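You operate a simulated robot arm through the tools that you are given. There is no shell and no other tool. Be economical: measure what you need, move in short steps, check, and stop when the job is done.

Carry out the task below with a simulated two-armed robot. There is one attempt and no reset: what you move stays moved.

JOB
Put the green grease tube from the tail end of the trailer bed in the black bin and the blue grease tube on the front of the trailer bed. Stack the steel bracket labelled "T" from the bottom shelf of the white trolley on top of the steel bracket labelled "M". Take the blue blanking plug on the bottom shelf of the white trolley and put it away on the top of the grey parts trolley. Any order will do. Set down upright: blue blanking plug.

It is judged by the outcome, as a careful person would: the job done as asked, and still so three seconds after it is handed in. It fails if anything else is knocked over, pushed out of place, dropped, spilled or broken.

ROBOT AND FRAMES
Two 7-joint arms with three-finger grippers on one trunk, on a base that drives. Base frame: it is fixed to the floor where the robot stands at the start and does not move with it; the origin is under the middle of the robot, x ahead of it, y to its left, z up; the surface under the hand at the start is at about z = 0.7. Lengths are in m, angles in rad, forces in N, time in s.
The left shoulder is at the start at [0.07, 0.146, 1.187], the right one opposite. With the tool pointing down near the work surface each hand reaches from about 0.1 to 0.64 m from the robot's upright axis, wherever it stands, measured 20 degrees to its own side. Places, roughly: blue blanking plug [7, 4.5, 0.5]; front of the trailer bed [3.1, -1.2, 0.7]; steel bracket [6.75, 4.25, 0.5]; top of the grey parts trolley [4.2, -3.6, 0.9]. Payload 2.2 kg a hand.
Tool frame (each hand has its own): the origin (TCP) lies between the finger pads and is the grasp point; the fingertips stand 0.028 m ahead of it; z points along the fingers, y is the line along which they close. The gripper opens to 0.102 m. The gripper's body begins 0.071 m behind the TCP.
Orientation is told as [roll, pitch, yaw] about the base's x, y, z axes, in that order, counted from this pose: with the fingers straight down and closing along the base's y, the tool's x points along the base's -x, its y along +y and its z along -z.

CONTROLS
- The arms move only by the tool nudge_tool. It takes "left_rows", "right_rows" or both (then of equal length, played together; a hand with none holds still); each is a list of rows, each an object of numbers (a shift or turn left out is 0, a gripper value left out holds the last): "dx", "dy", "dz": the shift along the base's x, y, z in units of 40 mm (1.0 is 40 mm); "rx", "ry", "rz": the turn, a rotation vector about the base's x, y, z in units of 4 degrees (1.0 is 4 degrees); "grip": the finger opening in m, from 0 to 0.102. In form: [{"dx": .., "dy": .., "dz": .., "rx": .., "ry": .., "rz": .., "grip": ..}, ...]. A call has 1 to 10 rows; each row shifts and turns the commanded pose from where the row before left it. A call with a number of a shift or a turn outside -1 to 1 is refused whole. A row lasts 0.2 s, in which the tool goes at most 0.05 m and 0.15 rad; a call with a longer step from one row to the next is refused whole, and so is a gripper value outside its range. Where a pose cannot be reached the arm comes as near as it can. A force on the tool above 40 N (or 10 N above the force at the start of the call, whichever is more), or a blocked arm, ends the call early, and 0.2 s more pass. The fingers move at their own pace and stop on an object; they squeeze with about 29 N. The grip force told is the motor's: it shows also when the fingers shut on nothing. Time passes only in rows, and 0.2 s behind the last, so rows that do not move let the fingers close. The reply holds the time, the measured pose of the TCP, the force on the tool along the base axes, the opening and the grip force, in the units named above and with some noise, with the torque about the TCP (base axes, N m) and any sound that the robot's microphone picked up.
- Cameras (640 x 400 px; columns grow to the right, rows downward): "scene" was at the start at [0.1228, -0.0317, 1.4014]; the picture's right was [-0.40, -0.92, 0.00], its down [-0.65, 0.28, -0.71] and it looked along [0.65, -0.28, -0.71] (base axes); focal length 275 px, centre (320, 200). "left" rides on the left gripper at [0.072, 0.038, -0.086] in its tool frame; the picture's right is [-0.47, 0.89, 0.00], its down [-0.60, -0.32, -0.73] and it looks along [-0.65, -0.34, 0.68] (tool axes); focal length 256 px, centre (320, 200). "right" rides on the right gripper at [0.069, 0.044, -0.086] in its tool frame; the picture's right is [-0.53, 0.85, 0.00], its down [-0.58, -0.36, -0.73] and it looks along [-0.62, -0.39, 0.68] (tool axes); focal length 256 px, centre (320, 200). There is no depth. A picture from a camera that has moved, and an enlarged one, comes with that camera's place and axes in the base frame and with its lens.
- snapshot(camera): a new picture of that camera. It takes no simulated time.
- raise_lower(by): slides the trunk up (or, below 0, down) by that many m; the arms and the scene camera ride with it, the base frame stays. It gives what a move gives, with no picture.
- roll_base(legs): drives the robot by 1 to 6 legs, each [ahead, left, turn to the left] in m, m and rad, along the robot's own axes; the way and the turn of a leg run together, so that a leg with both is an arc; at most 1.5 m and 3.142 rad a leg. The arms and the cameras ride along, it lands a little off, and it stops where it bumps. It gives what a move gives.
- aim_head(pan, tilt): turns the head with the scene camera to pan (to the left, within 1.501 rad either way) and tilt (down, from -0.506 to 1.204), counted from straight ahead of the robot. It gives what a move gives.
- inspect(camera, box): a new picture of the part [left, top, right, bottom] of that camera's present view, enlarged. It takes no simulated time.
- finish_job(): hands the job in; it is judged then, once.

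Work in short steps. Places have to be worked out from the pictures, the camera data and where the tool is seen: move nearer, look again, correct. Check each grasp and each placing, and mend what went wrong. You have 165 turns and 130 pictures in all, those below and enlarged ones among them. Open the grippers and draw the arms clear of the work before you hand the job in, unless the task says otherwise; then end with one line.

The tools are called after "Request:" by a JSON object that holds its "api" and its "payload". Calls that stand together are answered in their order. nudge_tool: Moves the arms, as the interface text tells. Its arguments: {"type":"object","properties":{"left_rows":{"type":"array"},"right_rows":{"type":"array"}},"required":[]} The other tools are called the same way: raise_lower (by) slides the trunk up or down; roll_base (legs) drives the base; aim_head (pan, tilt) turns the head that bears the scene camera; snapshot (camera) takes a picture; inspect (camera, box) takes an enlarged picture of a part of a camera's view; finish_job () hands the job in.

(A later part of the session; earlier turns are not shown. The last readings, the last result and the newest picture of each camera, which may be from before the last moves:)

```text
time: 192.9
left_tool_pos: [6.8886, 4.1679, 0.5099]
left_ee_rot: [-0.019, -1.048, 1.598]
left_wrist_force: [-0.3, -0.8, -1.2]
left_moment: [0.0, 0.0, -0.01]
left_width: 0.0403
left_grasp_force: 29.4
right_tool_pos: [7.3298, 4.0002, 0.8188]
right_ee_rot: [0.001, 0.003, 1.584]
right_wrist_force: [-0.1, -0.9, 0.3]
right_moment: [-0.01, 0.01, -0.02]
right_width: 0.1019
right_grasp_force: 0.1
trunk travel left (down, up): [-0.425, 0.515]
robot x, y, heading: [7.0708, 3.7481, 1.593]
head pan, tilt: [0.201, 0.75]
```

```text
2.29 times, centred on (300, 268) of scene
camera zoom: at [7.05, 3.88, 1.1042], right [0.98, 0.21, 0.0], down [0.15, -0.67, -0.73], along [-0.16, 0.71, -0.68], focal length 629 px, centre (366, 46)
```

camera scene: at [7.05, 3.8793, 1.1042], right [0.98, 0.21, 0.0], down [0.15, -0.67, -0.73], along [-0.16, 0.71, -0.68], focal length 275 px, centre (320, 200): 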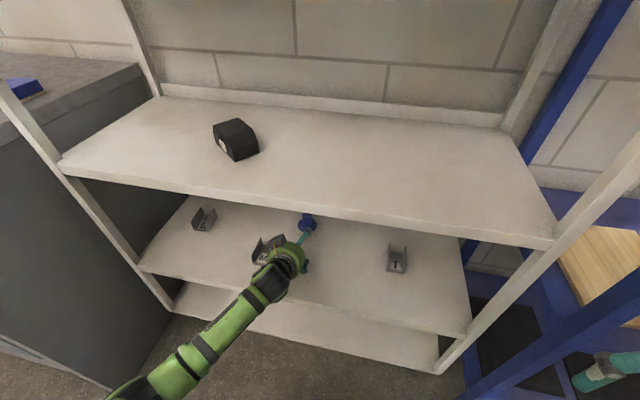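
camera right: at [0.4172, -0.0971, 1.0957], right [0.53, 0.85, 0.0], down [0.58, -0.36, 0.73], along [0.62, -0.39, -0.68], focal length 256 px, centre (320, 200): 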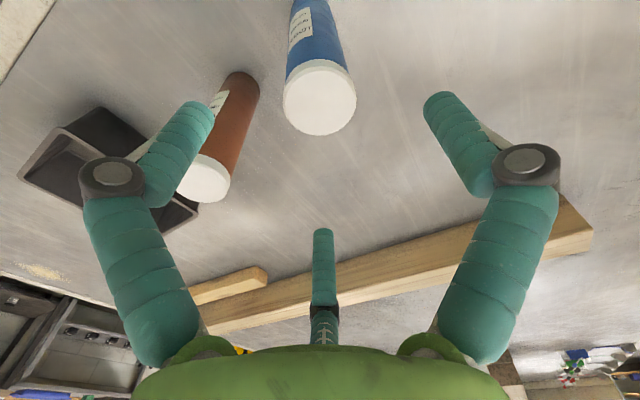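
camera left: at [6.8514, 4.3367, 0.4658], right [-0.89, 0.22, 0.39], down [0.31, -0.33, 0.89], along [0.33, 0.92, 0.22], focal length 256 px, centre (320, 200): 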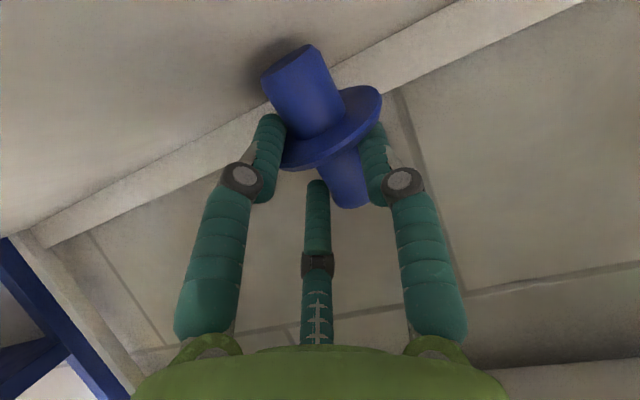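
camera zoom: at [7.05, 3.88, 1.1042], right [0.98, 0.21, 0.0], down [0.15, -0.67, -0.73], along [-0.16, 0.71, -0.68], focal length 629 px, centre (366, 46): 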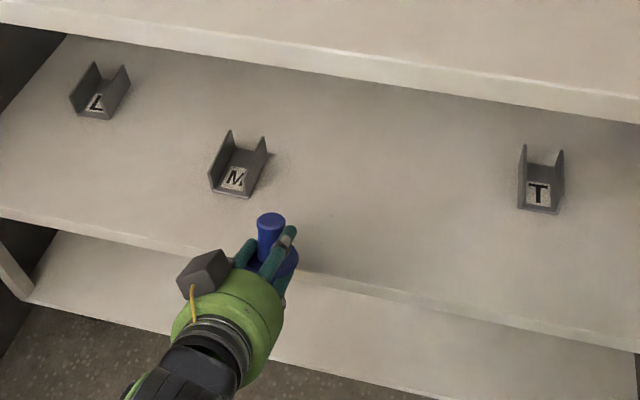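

M and T are untouched. The best plan: set the plug upright on the shelf front between M and T, use the left hand for the bracket, and regrasp the plug properly afterwards. I pitch the tool 20° up to stand the plug upright and shift to x of about 6.98.

Request:
{"api": "nudge_tool", "payload": {"left_rows": [{"rx": 1, "dx": 0.4}, {"rx": 1, "dx": 0.4}, {"rx": 1, "dx": 0.5}, {"rx": 1, "dx": 0.5}, {"rx": 1, "dx": 0.5}, {}]}}

Request:
{"api": "snapshot", "payload": {"camera": "left"}}

Request:
{"api": "inspect", "payload": {"camera": "scene", "box": [240, 200, 440, 325]}}

```text
time: 194.1
left_tool_pos: [6.9466, 4.1609, 0.4933]
left_ee_rot: [0.697, -1.338, 0.797]
left_wrist_force: [0.1, -0.9, -1.5]
left_moment: [-0.01, -0.05, 0.02]
left_width: 0.0402
left_grasp_force: 29.1
right_tool_pos: [7.3306, 4.0003, 0.8195]
right_ee_rot: [0.003, 0.002, 1.585]
right_wrist_force: [-0.3, 0.7, 0.1]
right_moment: [0.03, -0.03, 0.02]
right_width: 0.1023
right_grasp_force: 0.1
trunk travel left (down, up): [-0.425, 0.515]
robot x, y, heading: [7.0711, 3.7463, 1.586]
head pan, tilt: [0.201, 0.75]
stopped in row 6 (left hand): the arm was blocked; the commanded pose is now the measured one
```

```text
78 pictures are left
camera left: at [6.8922, 4.0682, 0.4445], right [-0.8, 0.15, 0.58], down [0.37, -0.65, 0.67], along [0.48, 0.75, 0.46], focal length 256 px, centre (320, 200)
```

left: 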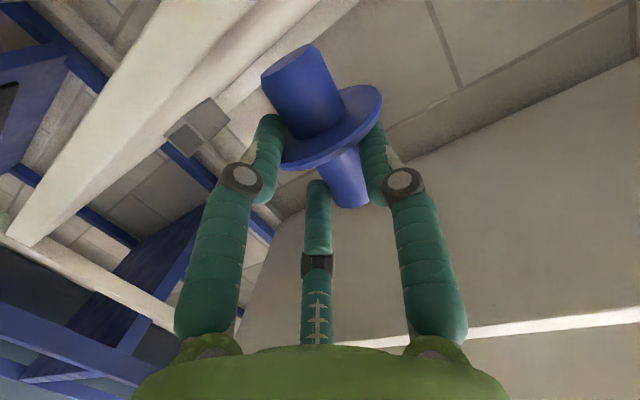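

```text
3.20 times, centred on (340, 262) of scene
camera zoom: at [7.05, 3.8797, 1.1042], right [0.98, 0.21, 0.0], down [0.15, -0.67, -0.73], along [-0.16, 0.71, -0.68], focal length 880 px, centre (256, 0)
```

zoom: 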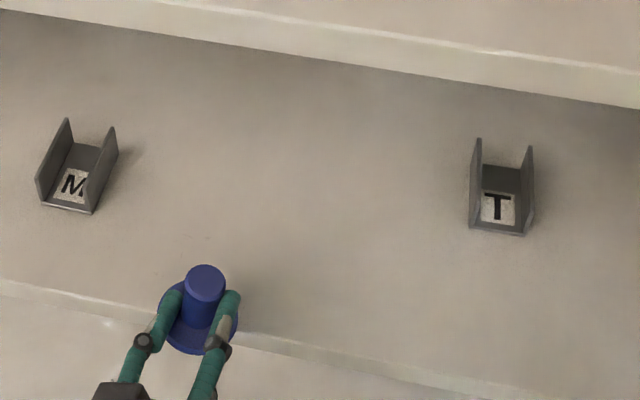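

The arm reported being blocked near the end; the plug is now upright fore-aft but leans about 8° sideways. I look at the whole arm to see what blocks it.

Request:
{"api": "aim_head", "payload": {"pan": 0.7, "tilt": 0.95}}

Request:
{"api": "snapshot", "payload": {"camera": "scene"}}

```text
time: 195.0
left_tool_pos: [6.9466, 4.161, 0.494]
left_ee_rot: [0.698, -1.335, 0.8]
left_wrist_force: [-0.6, -0.2, -1.4]
left_moment: [0.02, 0.0, 0.04]
left_width: 0.0402
left_grasp_force: 29.1
right_tool_pos: [7.3297, 3.9993, 0.8196]
right_ee_rot: [0.002, 0.004, 1.586]
right_wrist_force: [-0.3, -0.1, 0.1]
right_moment: [0.03, 0.02, -0.01]
right_width: 0.1021
right_grasp_force: 0.1
trunk travel left (down, up): [-0.425, 0.515]
robot x, y, heading: [7.0703, 3.7489, 1.588]
head pan, tilt: [0.7, 0.949]
```

```text
76 pictures are left
camera scene: at [7.0202, 3.8537, 1.0887], right [0.76, 0.66, 0.0], down [0.53, -0.61, -0.58], along [-0.38, 0.44, -0.81], focal length 275 px, centre (320, 200)
```

scene: 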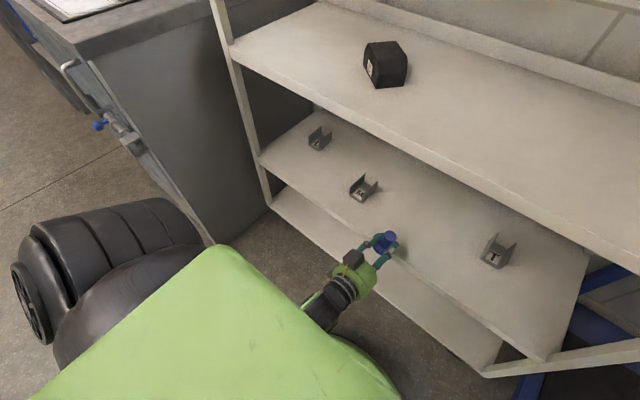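

Nothing outside is being touched; it looks like a wrist limit. I move forward over the shelf front while correcting the sideways lean.

Request:
{"api": "nudge_tool", "payload": {"left_rows": [{"dy": 0.6, "dx": 0.15, "ry": -0.5}, {"dy": 0.6, "dx": 0.15, "ry": -0.5}, {"dy": 0.6, "dx": 0.15, "ry": -0.5}, {"dy": 0.6, "dx": 0.15, "ry": -0.5}, {}]}}

Request:
{"api": "snapshot", "payload": {"camera": "left"}}

Request:
{"api": "inspect", "payload": {"camera": "scene", "box": [300, 150, 540, 300]}}

```text
time: 196.2
left_tool_pos: [6.9684, 4.2549, 0.4908]
left_ee_rot: [0.096, -1.397, 1.385]
left_wrist_force: [-0.3, 0.1, -0.7]
left_moment: [-0.05, 0.01, 0.0]
left_width: 0.0404
left_grasp_force: 29.4
right_tool_pos: [7.3309, 4.0005, 0.8187]
right_ee_rot: [0.002, 0.004, 1.587]
right_wrist_force: [-0.3, -0.3, -0.4]
right_moment: [0.0, -0.04, 0.03]
right_width: 0.102
right_grasp_force: 0.1
trunk travel left (down, up): [-0.425, 0.515]
robot x, y, heading: [7.0686, 3.7492, 1.584]
head pan, tilt: [0.7, 0.949]
```

```text
75 pictures are left
camera left: at [6.9208, 4.1626, 0.4353], right [-0.87, 0.16, 0.47], down [0.27, -0.64, 0.72], along [0.42, 0.75, 0.52], focal length 256 px, centre (320, 200)
```

left: 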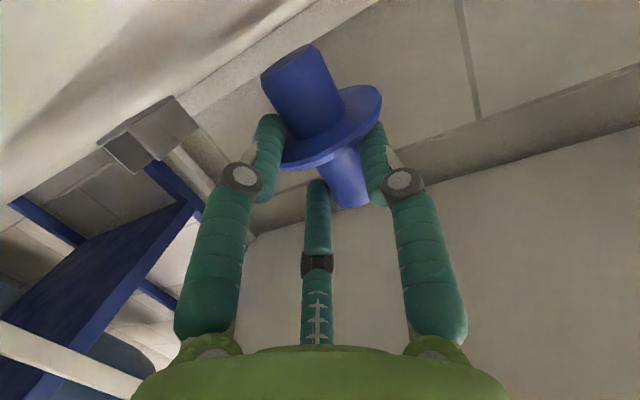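

```text
2.67 times, centred on (420, 225) of scene
camera zoom: at [7.0201, 3.8535, 1.0887], right [0.75, 0.66, 0.0], down [0.53, -0.61, -0.58], along [-0.38, 0.44, -0.81], focal length 734 px, centre (53, 133)
```

zoom: 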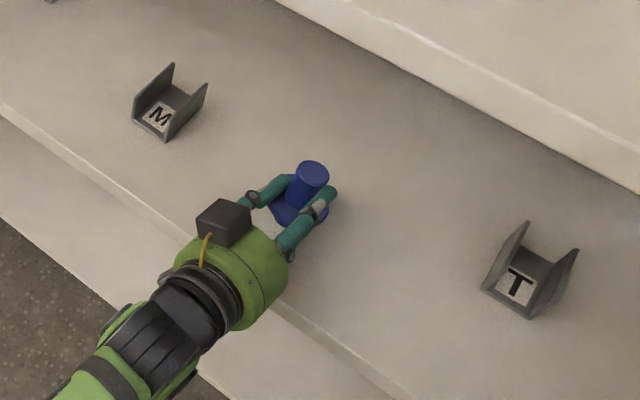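

The plug axis is now computed vertical. Its bottom is about 27 mm above the shelf, at (6.973, 4.308). I lower in small steps.

Request:
{"api": "nudge_tool", "payload": {"left_rows": [{"dz": -0.2}, {"dz": -0.2}, {"dz": -0.1}, {}]}}

Request:
{"api": "nudge_tool", "payload": {"left_rows": [{"dz": -0.08}, {}]}}

```text
time: 197.2
left_tool_pos: [6.9672, 4.2543, 0.4712]
left_ee_rot: [0.145, -1.397, 1.339]
left_wrist_force: [0.7, -1.1, 0.5]
left_moment: [0.01, -0.01, 0.0]
left_width: 0.0406
left_grasp_force: 29.1
right_tool_pos: [7.3297, 4.0001, 0.82]
right_ee_rot: [0.003, 0.004, 1.587]
right_wrist_force: [0.5, 0.7, 0.4]
right_moment: [-0.04, 0.0, 0.03]
right_width: 0.1021
right_grasp_force: 0.1
trunk travel left (down, up): [-0.425, 0.515]
robot x, y, heading: [7.0669, 3.7473, 1.58]
head pan, tilt: [0.7, 0.949]
```

```text
time: 197.8
left_tool_pos: [6.9663, 4.2554, 0.4699]
left_ee_rot: [0.153, -1.401, 1.332]
left_wrist_force: [0.7, -4.2, 11.9]
left_moment: [0.24, -0.03, -0.02]
left_width: 0.0404
left_grasp_force: 28.8
right_tool_pos: [7.331, 3.9981, 0.8199]
right_ee_rot: [0.001, 0.001, 1.586]
right_wrist_force: [-1.5, -0.6, 0.0]
right_moment: [-0.01, 0.01, 0.01]
right_width: 0.1021
right_grasp_force: 0.0
trunk travel left (down, up): [-0.425, 0.515]
robot x, y, heading: [7.0712, 3.7493, 1.588]
head pan, tilt: [0.7, 0.949]
```

Contact. I ease the pressure and open a little.

Request:
{"api": "nudge_tool", "payload": {"left_rows": [{"dz": 0.06}, {"grip": 0.05}, {"grip": 0.065}, {"grip": 0.08}, {"grip": 0.1}, {}]}}

Request:
{"api": "snapshot", "payload": {"camera": "left"}}

Request:
{"api": "inspect", "payload": {"camera": "scene", "box": [300, 150, 540, 300]}}

```text
time: 199.2
left_tool_pos: [6.9662, 4.257, 0.4738]
left_ee_rot: [0.143, -1.406, 1.341]
left_wrist_force: [1.6, 2.7, 6.6]
left_moment: [-0.01, -0.22, 0.01]
left_width: 0.096
left_grasp_force: 0.0
right_tool_pos: [7.3294, 3.9985, 0.8188]
right_ee_rot: [0.0, 0.001, 1.586]
right_wrist_force: [0.4, 0.1, 0.3]
right_moment: [-0.03, 0.01, 0.02]
right_width: 0.1023
right_grasp_force: 0.0
trunk travel left (down, up): [-0.425, 0.515]
robot x, y, heading: [7.0701, 3.7477, 1.587]
head pan, tilt: [0.7, 0.949]
```

```text
73 pictures are left
camera left: at [6.9179, 4.1652, 0.4181], right [-0.86, 0.15, 0.48], down [0.28, -0.65, 0.71], along [0.42, 0.74, 0.52], focal length 256 px, centre (320, 200)
```

left: 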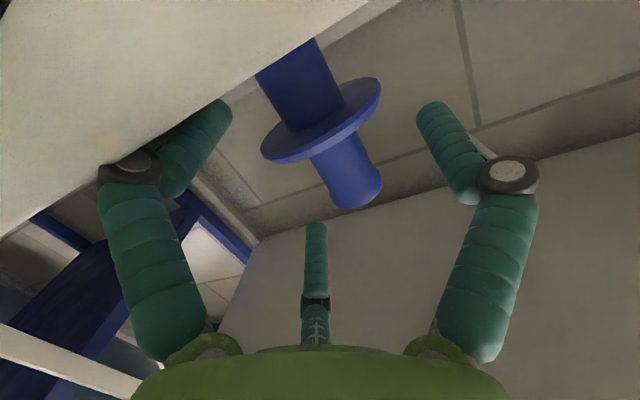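

```text
2.67 times, centred on (420, 225) of scene
camera zoom: at [7.0203, 3.853, 1.0888], right [0.75, 0.66, 0.0], down [0.53, -0.61, -0.58], along [-0.38, 0.44, -0.81], focal length 734 px, centre (53, 133)
```

zoom: 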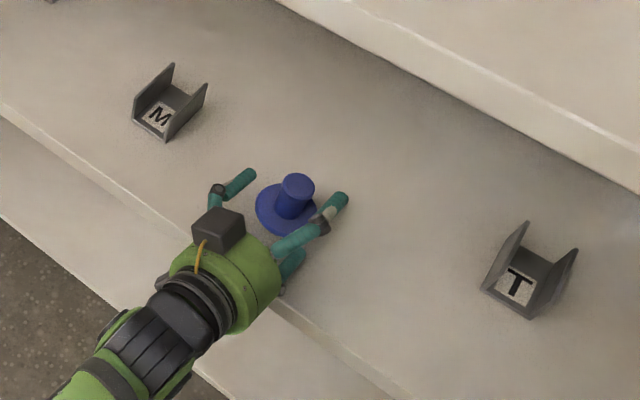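

The plug stands upright at the shelf front. The hand rests slightly on the shelf edge, so I rise a little and retreat.

Request:
{"api": "nudge_tool", "payload": {"left_rows": [{"dz": 0.3}, {"dz": 0.2, "dy": -0.4}, {"dy": -0.8}, {"dy": -0.8}, {"dy": -0.8}, {"dz": 0.2}]}}

Request:
{"api": "inspect", "payload": {"camera": "scene", "box": [300, 100, 540, 300]}}

```text
time: 200.6
left_tool_pos: [6.9654, 4.15, 0.5043]
left_ee_rot: [0.223, -1.415, 1.256]
left_wrist_force: [0.2, -0.3, 0.3]
left_moment: [-0.02, 0.0, -0.02]
left_width: 0.1002
left_grasp_force: 0.0
right_tool_pos: [7.3296, 4.0002, 0.8193]
right_ee_rot: [0.002, 0.005, 1.586]
right_wrist_force: [-0.5, 0.3, -0.2]
right_moment: [-0.01, 0.02, -0.02]
right_width: 0.1019
right_grasp_force: 0.1
trunk travel left (down, up): [-0.425, 0.515]
robot x, y, heading: [7.0675, 3.7489, 1.584]
head pan, tilt: [0.7, 0.949]
```

```text
2.00 times, centred on (420, 200) of scene
camera zoom: at [7.0202, 3.8537, 1.0887], right [0.75, 0.66, 0.0], down [0.53, -0.61, -0.58], along [-0.38, 0.44, -0.81], focal length 550 px, centre (120, 200)
```

zoom: 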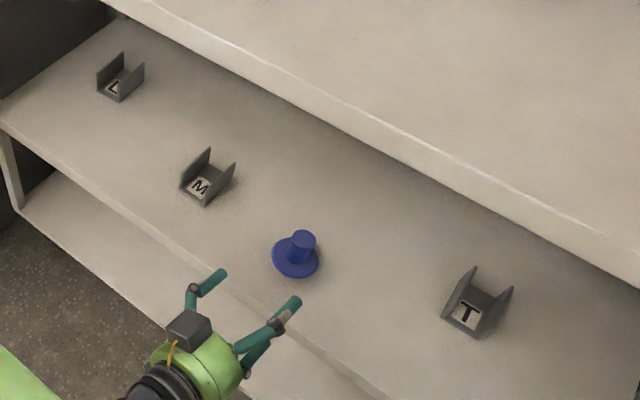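

The plug is standing well at (6.96, 4.28). Next, bracket T with the left hand: I pitch the tool to 40° below horizontal, square it up, and shift the base right.

Request:
{"api": "nudge_tool", "payload": {"left_rows": [{"rx": -0.98, "rz": 0.16, "ry": -0.06, "dy": -0.2}, {"rx": -0.98, "rz": 0.16, "ry": -0.06, "dy": -0.2}, {"rx": -0.98, "rz": 0.16, "ry": -0.06, "dy": -0.2}, {"rx": -0.98, "rz": 0.16, "ry": -0.06, "dy": -0.2}, {"rx": -0.98, "rz": 0.16, "ry": -0.06, "dy": -0.2}, {"rx": -0.98, "rz": 0.16, "ry": -0.06, "dy": -0.2}, {"rx": -0.98, "rz": 0.16, "ry": -0.06}, {"rx": -0.98, "rz": 0.16, "ry": -0.06}, {}]}}

Request:
{"api": "roll_base", "payload": {"legs": [[0, -0.25, -0.015]]}}

Request:
{"api": "aim_head", "payload": {"pan": 0.3, "tilt": 0.9}}

Request:
{"api": "snapshot", "payload": {"camera": "scene"}}

Request:
{"api": "snapshot", "payload": {"camera": "left"}}

```text
time: 202.0
left_tool_pos: [6.9545, 4.092, 0.4896]
left_ee_rot: [0.148, -1.025, 1.329]
left_wrist_force: [0.3, 0.4, -0.3]
left_moment: [-0.01, -0.02, 0.0]
left_width: 0.1002
left_grasp_force: 0.0
right_tool_pos: [7.3304, 3.9996, 0.8195]
right_ee_rot: [0.002, 0.003, 1.587]
right_wrist_force: [-0.3, -0.1, -0.2]
right_moment: [0.0, -0.05, -0.03]
right_width: 0.1022
right_grasp_force: 0.1
trunk travel left (down, up): [-0.425, 0.515]
robot x, y, heading: [7.0704, 3.7454, 1.586]
head pan, tilt: [0.7, 0.949]
stopped in row 6 (left hand): the arm was blocked; the commanded pose is now the measured one
```

```text
time: 203.8
left_tool_pos: [7.2071, 4.0977, 0.49]
left_ee_rot: [0.149, -1.025, 1.314]
left_wrist_force: [0.6, -0.3, -0.4]
left_moment: [-0.03, 0.03, 0.02]
left_width: 0.0999
left_grasp_force: 0.1
right_tool_pos: [7.5836, 3.997, 0.8205]
right_ee_rot: [0.003, 0.003, 1.571]
right_wrist_force: [-0.3, 0.6, -0.3]
right_moment: [-0.02, 0.01, 0.01]
right_width: 0.1021
right_grasp_force: 0.0
trunk travel left (down, up): [-0.425, 0.515]
robot x, y, heading: [7.3206, 3.7481, 1.574]
head pan, tilt: [0.7, 0.949]
```

```text
time: 204.7
left_tool_pos: [7.2079, 4.0963, 0.49]
left_ee_rot: [0.149, -1.023, 1.314]
left_wrist_force: [0.1, -0.3, -0.5]
left_moment: [0.0, 0.0, -0.01]
left_width: 0.0999
left_grasp_force: 0.0
right_tool_pos: [7.5832, 3.9967, 0.8184]
right_ee_rot: [0.001, 0.003, 1.57]
right_wrist_force: [0.0, -0.3, -0.3]
right_moment: [-0.01, 0.03, 0.01]
right_width: 0.1019
right_grasp_force: 0.1
trunk travel left (down, up): [-0.425, 0.515]
robot x, y, heading: [7.3164, 3.7472, 1.568]
head pan, tilt: [0.3, 0.901]
```

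```text
70 pictures are left
camera scene: at [7.2954, 3.8728, 1.0923], right [0.95, 0.3, 0.0], down [0.23, -0.75, -0.62], along [-0.18, 0.59, -0.78], focal length 275 px, centre (320, 200)
```

scene: 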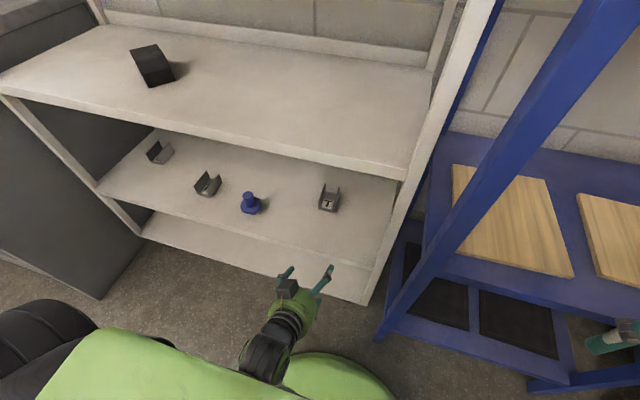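

```text
69 pictures are left
camera left: at [7.1544, 3.9922, 0.4755], right [-0.81, 0.35, 0.47], down [0.34, -0.36, 0.87], along [0.47, 0.87, 0.18], focal length 256 px, centre (320, 200)
```

left: 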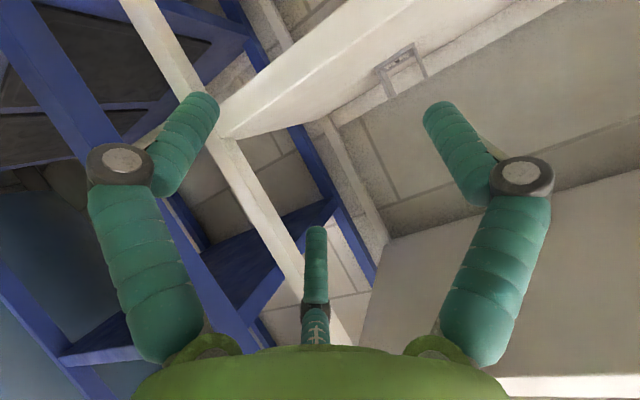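

The arm is too folded here. I back the base off 0.2 m and extend the hand forward while finishing the squaring rotation.

Request:
{"api": "roll_base", "payload": {"legs": [[-0.2, 0, 0]]}}

Request:
{"api": "nudge_tool", "payload": {"left_rows": [{"dy": 0.8}, {"dy": 0.8, "rx": -0.5, "rz": 0.3, "ry": -0.25}, {"dy": 0.8, "rx": -0.5, "rz": 0.3, "ry": -0.25}, {"dy": 0.6, "rx": -0.5, "rz": 0.3, "ry": -0.25}, {"dy": 0.5, "rx": -0.5, "rz": 0.4, "ry": -0.25}, {"rx": -0.4, "rz": 0.4}, {}]}}

Request:
{"api": "snapshot", "payload": {"camera": "left"}}

```text
time: 206.2
left_tool_pos: [7.2078, 3.8984, 0.489]
left_ee_rot: [0.149, -1.027, 1.315]
left_wrist_force: [0.2, 0.3, -0.2]
left_moment: [0.0, -0.01, -0.01]
left_width: 0.0996
left_grasp_force: 0.0
right_tool_pos: [7.5832, 3.7986, 0.8193]
right_ee_rot: [0.001, 0.002, 1.572]
right_wrist_force: [-0.3, 0.0, 0.4]
right_moment: [0.03, -0.03, -0.01]
right_width: 0.1019
right_grasp_force: 0.1
trunk travel left (down, up): [-0.425, 0.515]
robot x, y, heading: [7.3218, 3.5522, 1.571]
head pan, tilt: [0.3, 0.901]
```

```text
time: 208.1
left_tool_pos: [7.18, 4.0303, 0.4774]
left_ee_rot: [0.124, -0.848, 1.447]
left_wrist_force: [1.3, -0.1, -0.1]
left_moment: [-0.03, 0.0, -0.01]
left_width: 0.0997
left_grasp_force: 0.0
right_tool_pos: [7.5843, 3.7983, 0.8186]
right_ee_rot: [-0.001, 0.005, 1.57]
right_wrist_force: [0.2, 0.6, 0.1]
right_moment: [-0.03, 0.02, -0.02]
right_width: 0.102
right_grasp_force: 0.1
trunk travel left (down, up): [-0.425, 0.515]
robot x, y, heading: [7.3184, 3.5505, 1.566]
head pan, tilt: [0.3, 0.901]
stopped in row 7 (left hand): the arm was blocked; the commanded pose is now the measured one
```

```text
68 pictures are left
camera left: at [7.1381, 3.921, 0.4827], right [-0.84, 0.33, 0.42], down [0.39, -0.16, 0.91], along [0.37, 0.93, 0.01], focal length 256 px, centre (320, 200)
```

left: 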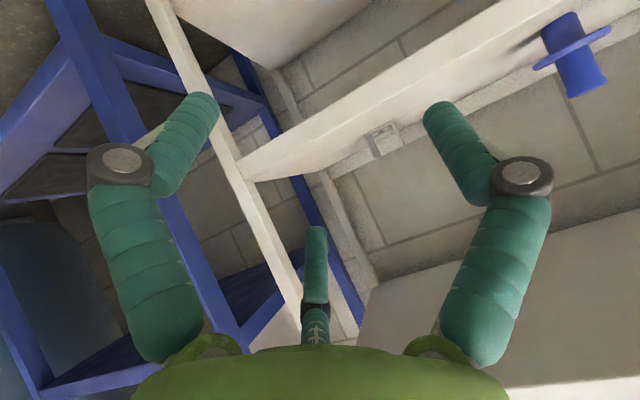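

The arm seems to be near a joint limit because the shoulder is high relative to the hand. I lower the trunk by 0.15 m and raise the hand by the same amount to open the elbow.

Request:
{"api": "raise_lower", "payload": {"by": -0.15}}

Request:
{"api": "nudge_tool", "payload": {"left_rows": [{"dz": 0.8}, {"dz": 0.8}, {"dz": 0.8}, {"dz": 0.8}, {"dz": 0.8}, {"rx": -0.1, "rz": 0.6, "ry": -0.3}, {"rz": 0.6, "ry": -0.3}, {"rz": 0.6, "ry": -0.3}, {}]}}

Request:
{"api": "snapshot", "payload": {"camera": "left"}}

Request:
{"api": "snapshot", "payload": {"camera": "scene"}}

```text
time: 209.8
left_tool_pos: [7.1803, 4.0311, 0.3294]
left_ee_rot: [0.123, -0.849, 1.449]
left_wrist_force: [-0.1, 0.4, -0.9]
left_moment: [0.01, 0.0, 0.01]
left_width: 0.1
left_grasp_force: 0.1
right_tool_pos: [7.5841, 3.7996, 0.6698]
right_ee_rot: [0.002, 0.004, 1.571]
right_wrist_force: [-0.6, -0.5, 0.9]
right_moment: [-0.04, -0.01, -0.02]
right_width: 0.1021
right_grasp_force: 0.1
trunk travel left (down, up): [-0.275, 0.665]
robot x, y, heading: [7.3177, 3.5507, 1.57]
head pan, tilt: [0.3, 0.901]
```

```text
time: 211.7
left_tool_pos: [7.1445, 4.0271, 0.4745]
left_ee_rot: [0.232, -0.831, 1.496]
left_wrist_force: [-0.4, -0.8, -0.3]
left_moment: [-0.01, 0.02, -0.01]
left_width: 0.1002
left_grasp_force: 0.0
right_tool_pos: [7.5834, 3.7993, 0.6699]
right_ee_rot: [-0.001, 0.004, 1.572]
right_wrist_force: [-0.1, -0.4, -0.4]
right_moment: [0.03, -0.01, -0.01]
right_width: 0.102
right_grasp_force: 0.0
trunk travel left (down, up): [-0.275, 0.665]
robot x, y, heading: [7.3162, 3.5465, 1.567]
head pan, tilt: [0.3, 0.901]
stopped in row 9 (left hand): the arm was blocked; the commanded pose is now the measured one
```

```text
67 pictures are left
camera left: at [7.1181, 3.9134, 0.4837], right [-0.85, 0.23, 0.48], down [0.47, -0.1, 0.88], along [0.25, 0.97, -0.02], focal length 256 px, centre (320, 200)
```

left: 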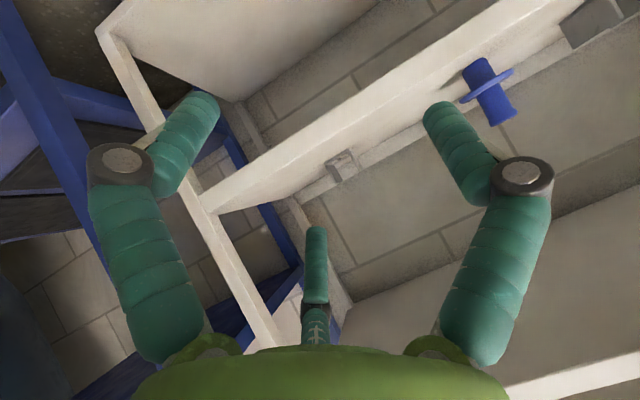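

```text
66 pictures are left
camera scene: at [7.2955, 3.6745, 0.9423], right [0.96, 0.3, 0.0], down [0.23, -0.75, -0.62], along [-0.18, 0.59, -0.78], focal length 275 px, centre (320, 200)
```

scene: 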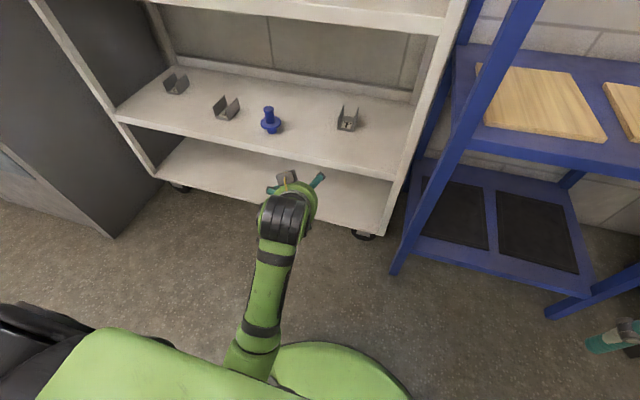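

The forearm is jammed beside the robot's own base. I move the base right and back so the arm works more outstretched to its own side, then square the tool.

Request:
{"api": "roll_base", "payload": {"legs": [[-0.12, 0, 0], [0, -0.14, 0]]}}

Request:
{"api": "nudge_tool", "payload": {"left_rows": [{"dy": 0.7, "dx": -0.6}, {"dy": 0.7, "dx": -0.6}, {"dy": 0.7, "dx": -0.6}, {"dy": 0.5, "dx": -0.5, "ry": -0.5, "rz": -0.3}, {"ry": -0.6, "rz": -0.4, "dy": 0.4}, {"ry": -0.6, "rz": -0.4, "rx": 0.1}, {"ry": -0.5, "rz": -0.3, "rx": 0.1}, {}]}}

Request:
{"api": "snapshot", "payload": {"camera": "left"}}

Request:
{"api": "snapshot", "payload": {"camera": "scene"}}

```text
time: 213.9
left_tool_pos: [7.2827, 3.9062, 0.4749]
left_ee_rot: [0.233, -0.831, 1.498]
left_wrist_force: [-0.4, -0.6, -0.3]
left_moment: [0.0, 0.01, 0.01]
left_width: 0.1001
left_grasp_force: 0.1
right_tool_pos: [7.7211, 3.679, 0.6701]
right_ee_rot: [0.003, 0.003, 1.575]
right_wrist_force: [0.3, -0.1, 0.6]
right_moment: [0.0, 0.0, -0.02]
right_width: 0.1021
right_grasp_force: 0.1
trunk travel left (down, up): [-0.275, 0.665]
robot x, y, heading: [7.4609, 3.4284, 1.574]
head pan, tilt: [0.3, 0.901]
```

```text
time: 215.7
left_tool_pos: [7.1909, 4.0276, 0.4752]
left_ee_rot: [0.003, -0.849, 1.573]
left_wrist_force: [-0.4, 0.7, -0.1]
left_moment: [-0.03, -0.01, 0.01]
left_width: 0.0998
left_grasp_force: 0.1
right_tool_pos: [7.7216, 3.6802, 0.6692]
right_ee_rot: [0.0, 0.004, 1.575]
right_wrist_force: [0.1, 0.3, 0.2]
right_moment: [-0.02, -0.01, 0.0]
right_width: 0.1021
right_grasp_force: 0.0
trunk travel left (down, up): [-0.275, 0.665]
robot x, y, heading: [7.4566, 3.4295, 1.575]
head pan, tilt: [0.3, 0.901]
```

```text
65 pictures are left
camera left: at [7.1528, 3.9156, 0.4775], right [-0.89, 0.3, 0.35], down [0.32, -0.15, 0.94], along [0.34, 0.94, 0.04], focal length 256 px, centre (320, 200)
```

left: 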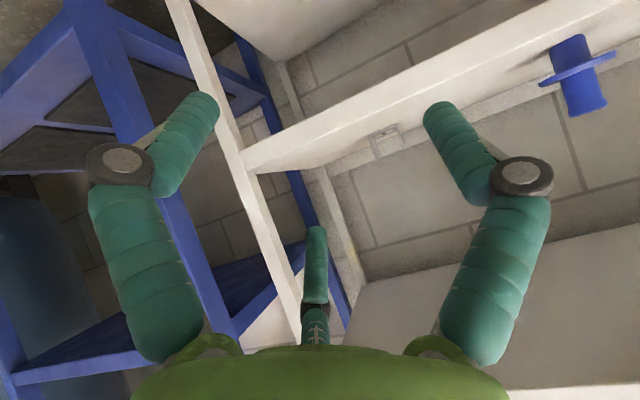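

```text
64 pictures are left
camera scene: at [7.4347, 3.5537, 0.9423], right [0.95, 0.3, 0.0], down [0.24, -0.75, -0.62], along [-0.19, 0.59, -0.78], focal length 275 px, centre (320, 200)
```

scene: 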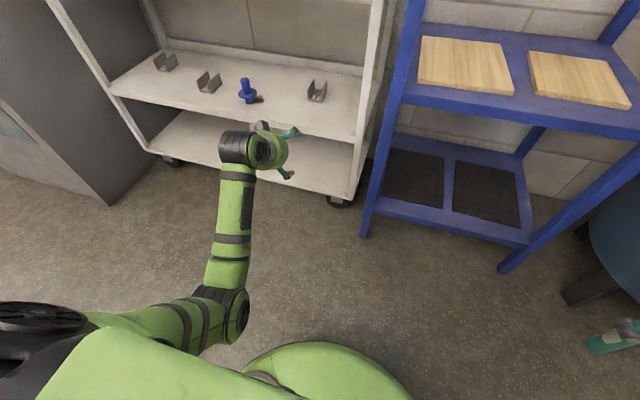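

The tool is now square: 41° below horizontal, closing along x. T is estimated at (7.167, 4.378) with wall tops at about z 0.47. I align x, then drive forward 0.22 m.

Request:
{"api": "nudge_tool", "payload": {"left_rows": [{"dx": -0.3, "dz": 0.2}, {"dx": -0.3, "dz": 0.2}, {}]}}

Request:
{"api": "roll_base", "payload": {"legs": [[0.22, 0, 0]]}}

Request:
{"api": "snapshot", "payload": {"camera": "left"}}

Request:
{"api": "inspect", "payload": {"camera": "scene", "box": [160, 40, 400, 190]}}

```text
time: 216.5
left_tool_pos: [7.1683, 4.0264, 0.4905]
left_ee_rot: [0.002, -0.851, 1.572]
left_wrist_force: [-0.4, -0.6, 0.1]
left_moment: [0.02, 0.01, 0.0]
left_width: 0.0999
left_grasp_force: 0.0
right_tool_pos: [7.7217, 3.68, 0.6692]
right_ee_rot: [0.001, 0.004, 1.574]
right_wrist_force: [-0.4, 0.1, -0.6]
right_moment: [0.01, 0.01, -0.01]
right_width: 0.1019
right_grasp_force: 0.1
trunk travel left (down, up): [-0.275, 0.665]
robot x, y, heading: [7.4568, 3.4302, 1.575]
head pan, tilt: [0.3, 0.901]
```

```text
time: 218.2
left_tool_pos: [7.1692, 4.2511, 0.4888]
left_ee_rot: [0.002, -0.85, 1.569]
left_wrist_force: [-0.6, -0.1, 0.3]
left_moment: [0.01, 0.01, 0.05]
left_width: 0.0998
left_grasp_force: 0.1
right_tool_pos: [7.7224, 3.9005, 0.6687]
right_ee_rot: [0.003, 0.005, 1.572]
right_wrist_force: [0.7, 0.7, 0.0]
right_moment: [0.01, -0.01, -0.01]
right_width: 0.1021
right_grasp_force: 0.0
trunk travel left (down, up): [-0.275, 0.665]
robot x, y, heading: [7.456, 3.6518, 1.571]
head pan, tilt: [0.3, 0.901]
```

```text
63 pictures are left
camera left: at [7.1306, 4.139, 0.4933], right [-0.88, 0.31, 0.35], down [0.32, -0.15, 0.94], along [0.34, 0.94, 0.03], focal length 256 px, centre (320, 200)
```

left: 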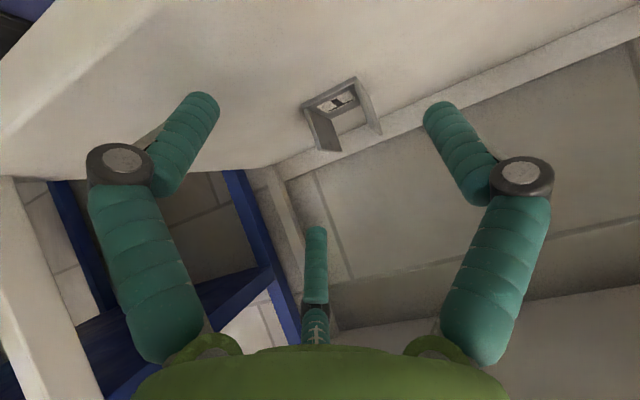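

```text
2.67 times, centred on (280, 115) of scene
camera zoom: at [7.4347, 3.7759, 0.9422], right [0.96, 0.3, 0.0], down [0.23, -0.75, -0.62], along [-0.18, 0.59, -0.78], focal length 734 px, centre (427, 427)
```

zoom: 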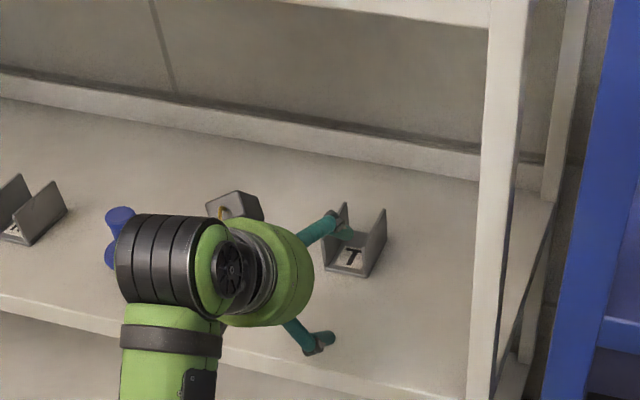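

T measured: x 7.144–7.193, front edge y 4.356, top z about 0.463. I advance over it, then lower to TCP z 0.45.

Request:
{"api": "nudge_tool", "payload": {"left_rows": [{"dy": 0.8}, {"dy": 0.8}, {"dy": 0.8}, {"dy": 0.75}, {"dz": -0.5}, {"dz": -0.45}, {}]}}

Request:
{"api": "snapshot", "payload": {"camera": "left"}}

```text
time: 219.8
left_tool_pos: [7.1704, 4.3765, 0.4533]
left_ee_rot: [0.002, -0.851, 1.566]
left_wrist_force: [2.3, 1.3, 5.6]
left_moment: [-0.09, -0.18, 0.07]
left_width: 0.0998
left_grasp_force: 0.0
right_tool_pos: [7.7221, 3.8995, 0.669]
right_ee_rot: [0.003, 0.001, 1.571]
right_wrist_force: [-0.5, -0.2, 0.0]
right_moment: [0.02, 0.01, -0.01]
right_width: 0.1019
right_grasp_force: 0.0
trunk travel left (down, up): [-0.275, 0.665]
robot x, y, heading: [7.4625, 3.6493, 1.57]
head pan, tilt: [0.3, 0.901]
```

```text
61 pictures are left
camera left: at [7.1313, 4.2655, 0.4559], right [-0.88, 0.31, 0.35], down [0.32, -0.15, 0.94], along [0.34, 0.94, 0.04], focal length 256 px, centre (320, 200)
```

left: 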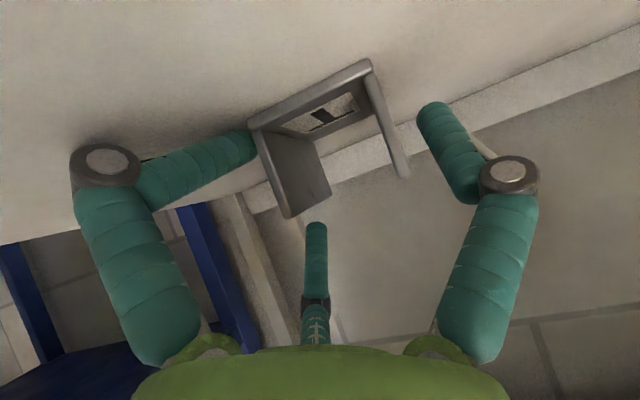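

There's a light upward contact on the +x finger. I raise 6 mm and look again before closing.

Request:
{"api": "nudge_tool", "payload": {"left_rows": [{"dz": 0.2}, {}]}}

Request:
{"api": "inspect", "payload": {"camera": "left", "box": [60, 40, 540, 340]}}

Request:
{"api": "inspect", "payload": {"camera": "scene", "box": [200, 80, 360, 180]}}

```text
time: 220.4
left_tool_pos: [7.1699, 4.3756, 0.4602]
left_ee_rot: [0.006, -0.848, 1.567]
left_wrist_force: [-1.1, 0.2, 0.5]
left_moment: [0.0, -0.07, -0.06]
left_width: 0.1016
left_grasp_force: 0.0
right_tool_pos: [7.7231, 3.9003, 0.6696]
right_ee_rot: [0.002, 0.004, 1.57]
right_wrist_force: [0.2, -0.5, -0.2]
right_moment: [0.0, -0.02, 0.03]
right_width: 0.1021
right_grasp_force: 0.1
trunk travel left (down, up): [-0.275, 0.665]
robot x, y, heading: [7.4604, 3.6487, 1.574]
head pan, tilt: [0.3, 0.901]
```

```text
1.33 times, centred on (300, 190) of left
camera zoom: at [7.1308, 4.2646, 0.4632], right [-0.88, 0.31, 0.35], down [0.32, -0.15, 0.94], along [0.34, 0.94, 0.03], focal length 341 px, centre (347, 213)
```

zoom: 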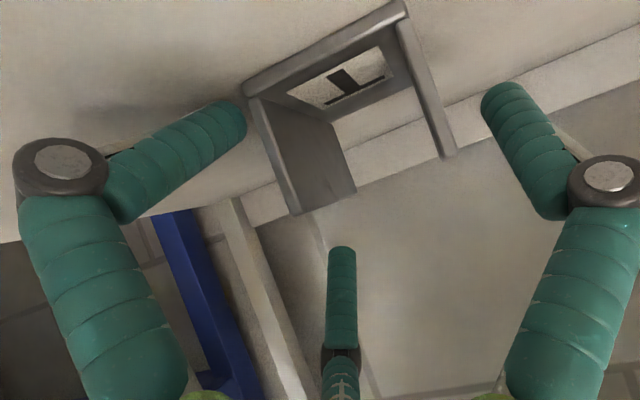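

```text
4.00 times, centred on (280, 130) of scene
camera zoom: at [7.4346, 3.7753, 0.9423], right [0.96, 0.3, 0.0], down [0.23, -0.75, -0.62], along [-0.18, 0.59, -0.78], focal length 1100 px, centre (480, 480)
```

zoom: 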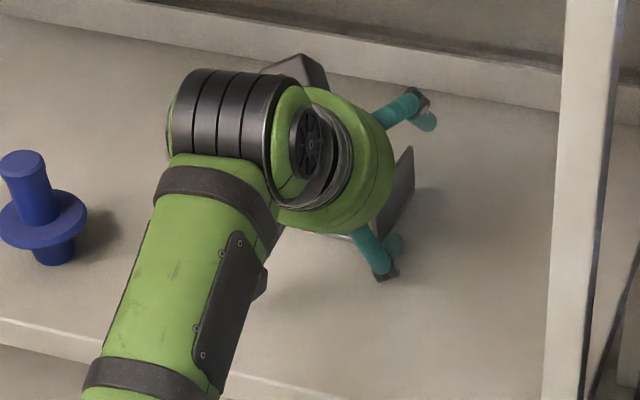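

The +x finger's tip link is being pushed by the shelf. I raise 15 mm more and check whether it springs back.

Request:
{"api": "nudge_tool", "payload": {"left_rows": [{"dz": 0.4, "grip": 0.102}, {}]}}

Request:
{"api": "snapshot", "payload": {"camera": "left"}}

```text
time: 221.0
left_tool_pos: [7.1695, 4.3755, 0.4757]
left_ee_rot: [0.0, -0.848, 1.567]
left_wrist_force: [0.8, 0.6, 0.6]
left_moment: [0.02, 0.0, 0.0]
left_width: 0.1019
left_grasp_force: 0.0
right_tool_pos: [7.7225, 3.9006, 0.6699]
right_ee_rot: [0.002, 0.002, 1.572]
right_wrist_force: [0.5, -0.5, 0.0]
right_moment: [-0.04, -0.02, -0.03]
right_width: 0.1021
right_grasp_force: 0.1
trunk travel left (down, up): [-0.275, 0.665]
robot x, y, heading: [7.4563, 3.651, 1.57]
head pan, tilt: [0.3, 0.901]
```

```text
58 pictures are left
camera left: at [7.1309, 4.2642, 0.4791], right [-0.88, 0.31, 0.35], down [0.32, -0.15, 0.94], along [0.34, 0.94, 0.03], focal length 256 px, centre (320, 200)
```

left: 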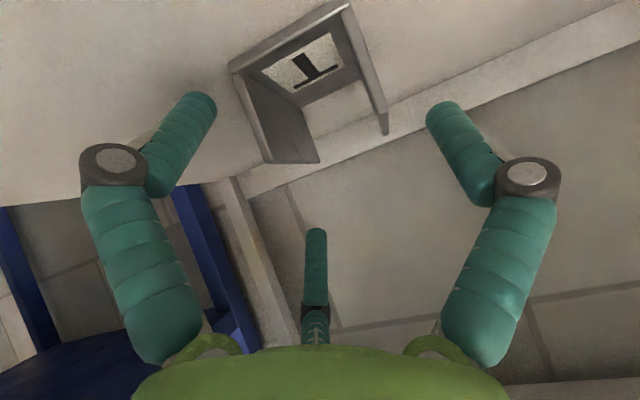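

The finger sprang back. T's centre measures x = 7.159, so I shift 10 mm left, go down to z of about 0.464 and close.

Request:
{"api": "nudge_tool", "payload": {"left_rows": [{"dx": -0.26}, {"dz": -0.28}, {}, {"grip": 0.07}, {"grip": 0.04}, {"grip": 0.035}, {"grip": 0.035}]}}

Request:
{"api": "snapshot", "payload": {"camera": "left"}}

```text
time: 222.6
left_tool_pos: [7.1583, 4.3766, 0.468]
left_ee_rot: [0.005, -0.859, 1.568]
left_wrist_force: [-3.9, 3.9, 12.3]
left_moment: [0.52, -0.05, 0.22]
left_width: 0.0626
left_grasp_force: 29.0
right_tool_pos: [7.7228, 3.8989, 0.6697]
right_ee_rot: [0.002, 0.001, 1.572]
right_wrist_force: [0.2, -0.5, 0.4]
right_moment: [0.0, 0.02, 0.01]
right_width: 0.1019
right_grasp_force: 0.1
trunk travel left (down, up): [-0.275, 0.665]
robot x, y, heading: [7.4598, 3.6532, 1.573]
head pan, tilt: [0.3, 0.901]
```

```text
57 pictures are left
camera left: at [7.1186, 4.2648, 0.4707], right [-0.88, 0.3, 0.35], down [0.32, -0.16, 0.93], along [0.34, 0.94, 0.04], focal length 256 px, centre (320, 200)
```

left: 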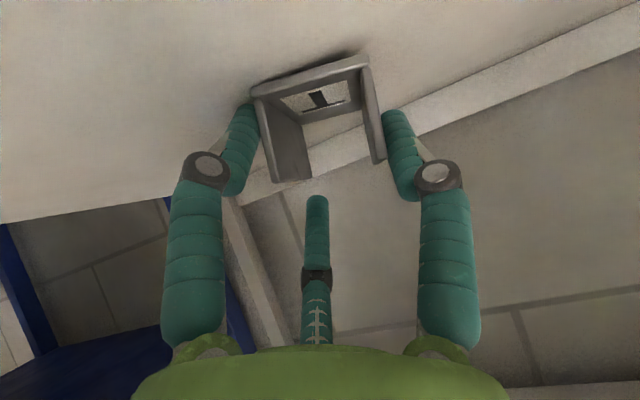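

T is gripped (62 mm) but may be twisted a little. I lift 25 mm and examine.

Request:
{"api": "nudge_tool", "payload": {"left_rows": [{"dz": 0.3}, {"dz": 0.4}, {}]}}

Request:
{"api": "inspect", "payload": {"camera": "left", "box": [150, 20, 490, 230]}}

Request:
{"api": "inspect", "payload": {"camera": "scene", "box": [200, 80, 360, 180]}}

```text
time: 223.4
left_tool_pos: [7.1579, 4.3766, 0.4911]
left_ee_rot: [0.003, -0.846, 1.569]
left_wrist_force: [0.8, -0.4, -2.9]
left_moment: [-0.05, -0.04, -0.02]
left_width: 0.0622
left_grasp_force: 28.9
right_tool_pos: [7.7222, 3.9004, 0.6686]
right_ee_rot: [0.0, 0.003, 1.57]
right_wrist_force: [0.5, 0.6, -0.4]
right_moment: [-0.02, -0.01, 0.01]
right_width: 0.1019
right_grasp_force: 0.0
trunk travel left (down, up): [-0.275, 0.665]
robot x, y, heading: [7.4567, 3.6489, 1.564]
head pan, tilt: [0.3, 0.901]
```

```text
1.88 times, centred on (320, 125) of left
camera zoom: at [7.1196, 4.2651, 0.4938], right [-0.88, 0.31, 0.35], down [0.32, -0.15, 0.94], along [0.34, 0.94, 0.03], focal length 482 px, centre (320, 341)
```

zoom: 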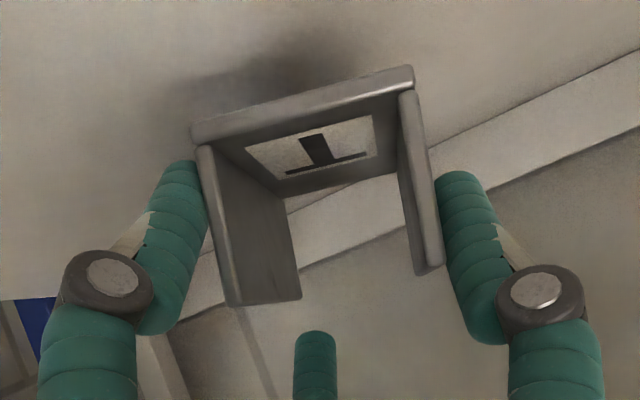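

```text
4.00 times, centred on (280, 130) of scene
camera zoom: at [7.4345, 3.7762, 0.9421], right [0.96, 0.3, 0.0], down [0.23, -0.75, -0.62], along [-0.18, 0.59, -0.78], focal length 1100 px, centre (480, 480)
```

zoom: 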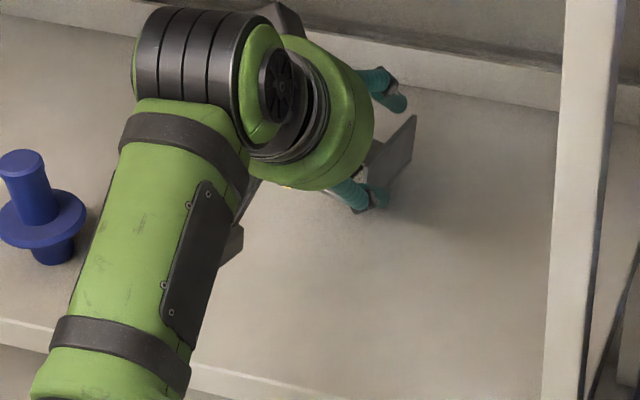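

T is held but rolled about 13° and pitched about 12° relative to level; I'll compensate with the wrist. I withdraw straight back first.

Request:
{"api": "nudge_tool", "payload": {"left_rows": [{"dz": 0.3, "dy": -0.4}, {"dy": -0.8}, {"dy": -0.8}, {"dy": -0.8}, {"dy": -0.8}, {"dy": -0.8}, {"dy": -0.8}, {"dy": -0.8}, {}]}}

Request:
{"api": "nudge_tool", "payload": {"left_rows": [{"rx": 0.62, "ry": -0.68, "rz": 0.25}, {"rx": 0.62, "ry": -0.68, "rz": 0.25}, {"rx": 0.62, "ry": -0.68, "rz": 0.25}, {"rx": 0.62, "ry": -0.68, "rz": 0.25}, {"rx": 0.62, "ry": -0.68, "rz": 0.25}, {}]}}

Request:
{"api": "inspect", "payload": {"camera": "left", "box": [150, 20, 490, 230]}}

Request:
{"api": "snapshot", "payload": {"camera": "scene"}}

```text
time: 225.4
left_tool_pos: [7.1581, 4.1363, 0.5054]
left_ee_rot: [0.001, -0.85, 1.569]
left_wrist_force: [0.0, -0.8, -3.4]
left_moment: [-0.07, -0.02, 0.03]
left_width: 0.0617
left_grasp_force: 28.7
right_tool_pos: [7.7222, 3.9006, 0.6691]
right_ee_rot: [-0.001, 0.002, 1.572]
right_wrist_force: [-0.6, -0.3, 1.1]
right_moment: [-0.02, -0.02, 0.04]
right_width: 0.1022
right_grasp_force: 0.1
trunk travel left (down, up): [-0.275, 0.665]
robot x, y, heading: [7.4569, 3.654, 1.571]
head pan, tilt: [0.3, 0.901]
```

```text
time: 226.8
left_tool_pos: [7.1572, 4.1358, 0.5052]
left_ee_rot: [-0.47, -1.009, 2.041]
left_wrist_force: [-0.7, -0.4, -3.5]
left_moment: [-0.06, -0.04, -0.02]
left_width: 0.0615
left_grasp_force: 28.9
right_tool_pos: [7.7222, 3.9013, 0.6688]
right_ee_rot: [-0.001, 0.004, 1.571]
right_wrist_force: [0.4, -0.6, 0.1]
right_moment: [0.01, -0.02, -0.01]
right_width: 0.1022
right_grasp_force: 0.1
trunk travel left (down, up): [-0.275, 0.665]
robot x, y, heading: [7.4568, 3.6529, 1.572]
head pan, tilt: [0.3, 0.901]
```

```text
1.88 times, centred on (320, 125) of left
camera zoom: at [7.1331, 4.0251, 0.4758], right [-0.97, 0.17, 0.18], down [0.11, -0.34, 0.94], along [0.22, 0.93, 0.31], focal length 482 px, centre (320, 341)
```

zoom: 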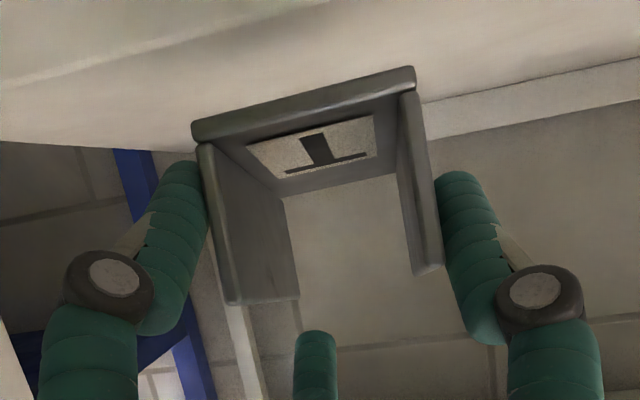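

```text
53 pictures are left
camera scene: at [7.4345, 3.776, 0.9422], right [0.96, 0.3, 0.0], down [0.23, -0.75, -0.62], along [-0.18, 0.59, -0.78], focal length 275 px, centre (320, 200)
```

scene: 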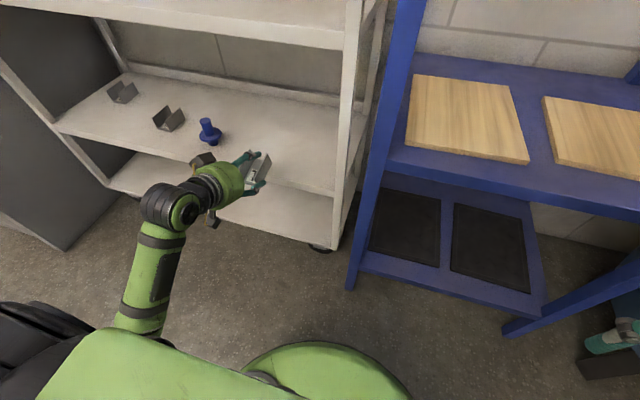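

T now computes as level within 2°, its bottom 49 mm below the TCP and its front edge 14 mm ahead of it. I measure M and the plug with an enlarged view.

Request:
{"api": "inspect", "payload": {"camera": "scene", "box": [130, 85, 250, 160]}}

```text
5.33 times, centred on (190, 122) of scene
camera zoom: at [7.4345, 3.776, 0.9422], right [0.96, 0.3, 0.0], down [0.23, -0.75, -0.62], along [-0.18, 0.59, -0.78], focal length 1467 px, centre (1013, 613)
```

zoom: 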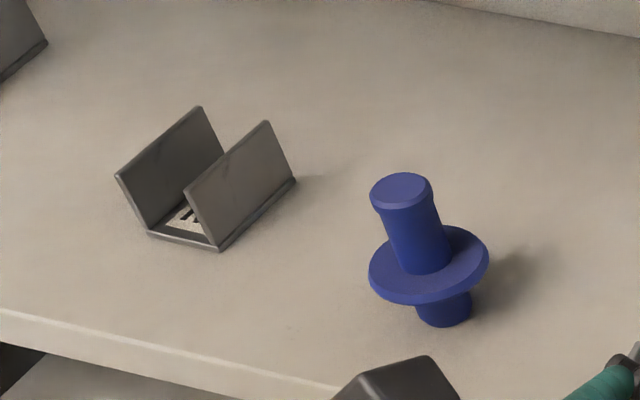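

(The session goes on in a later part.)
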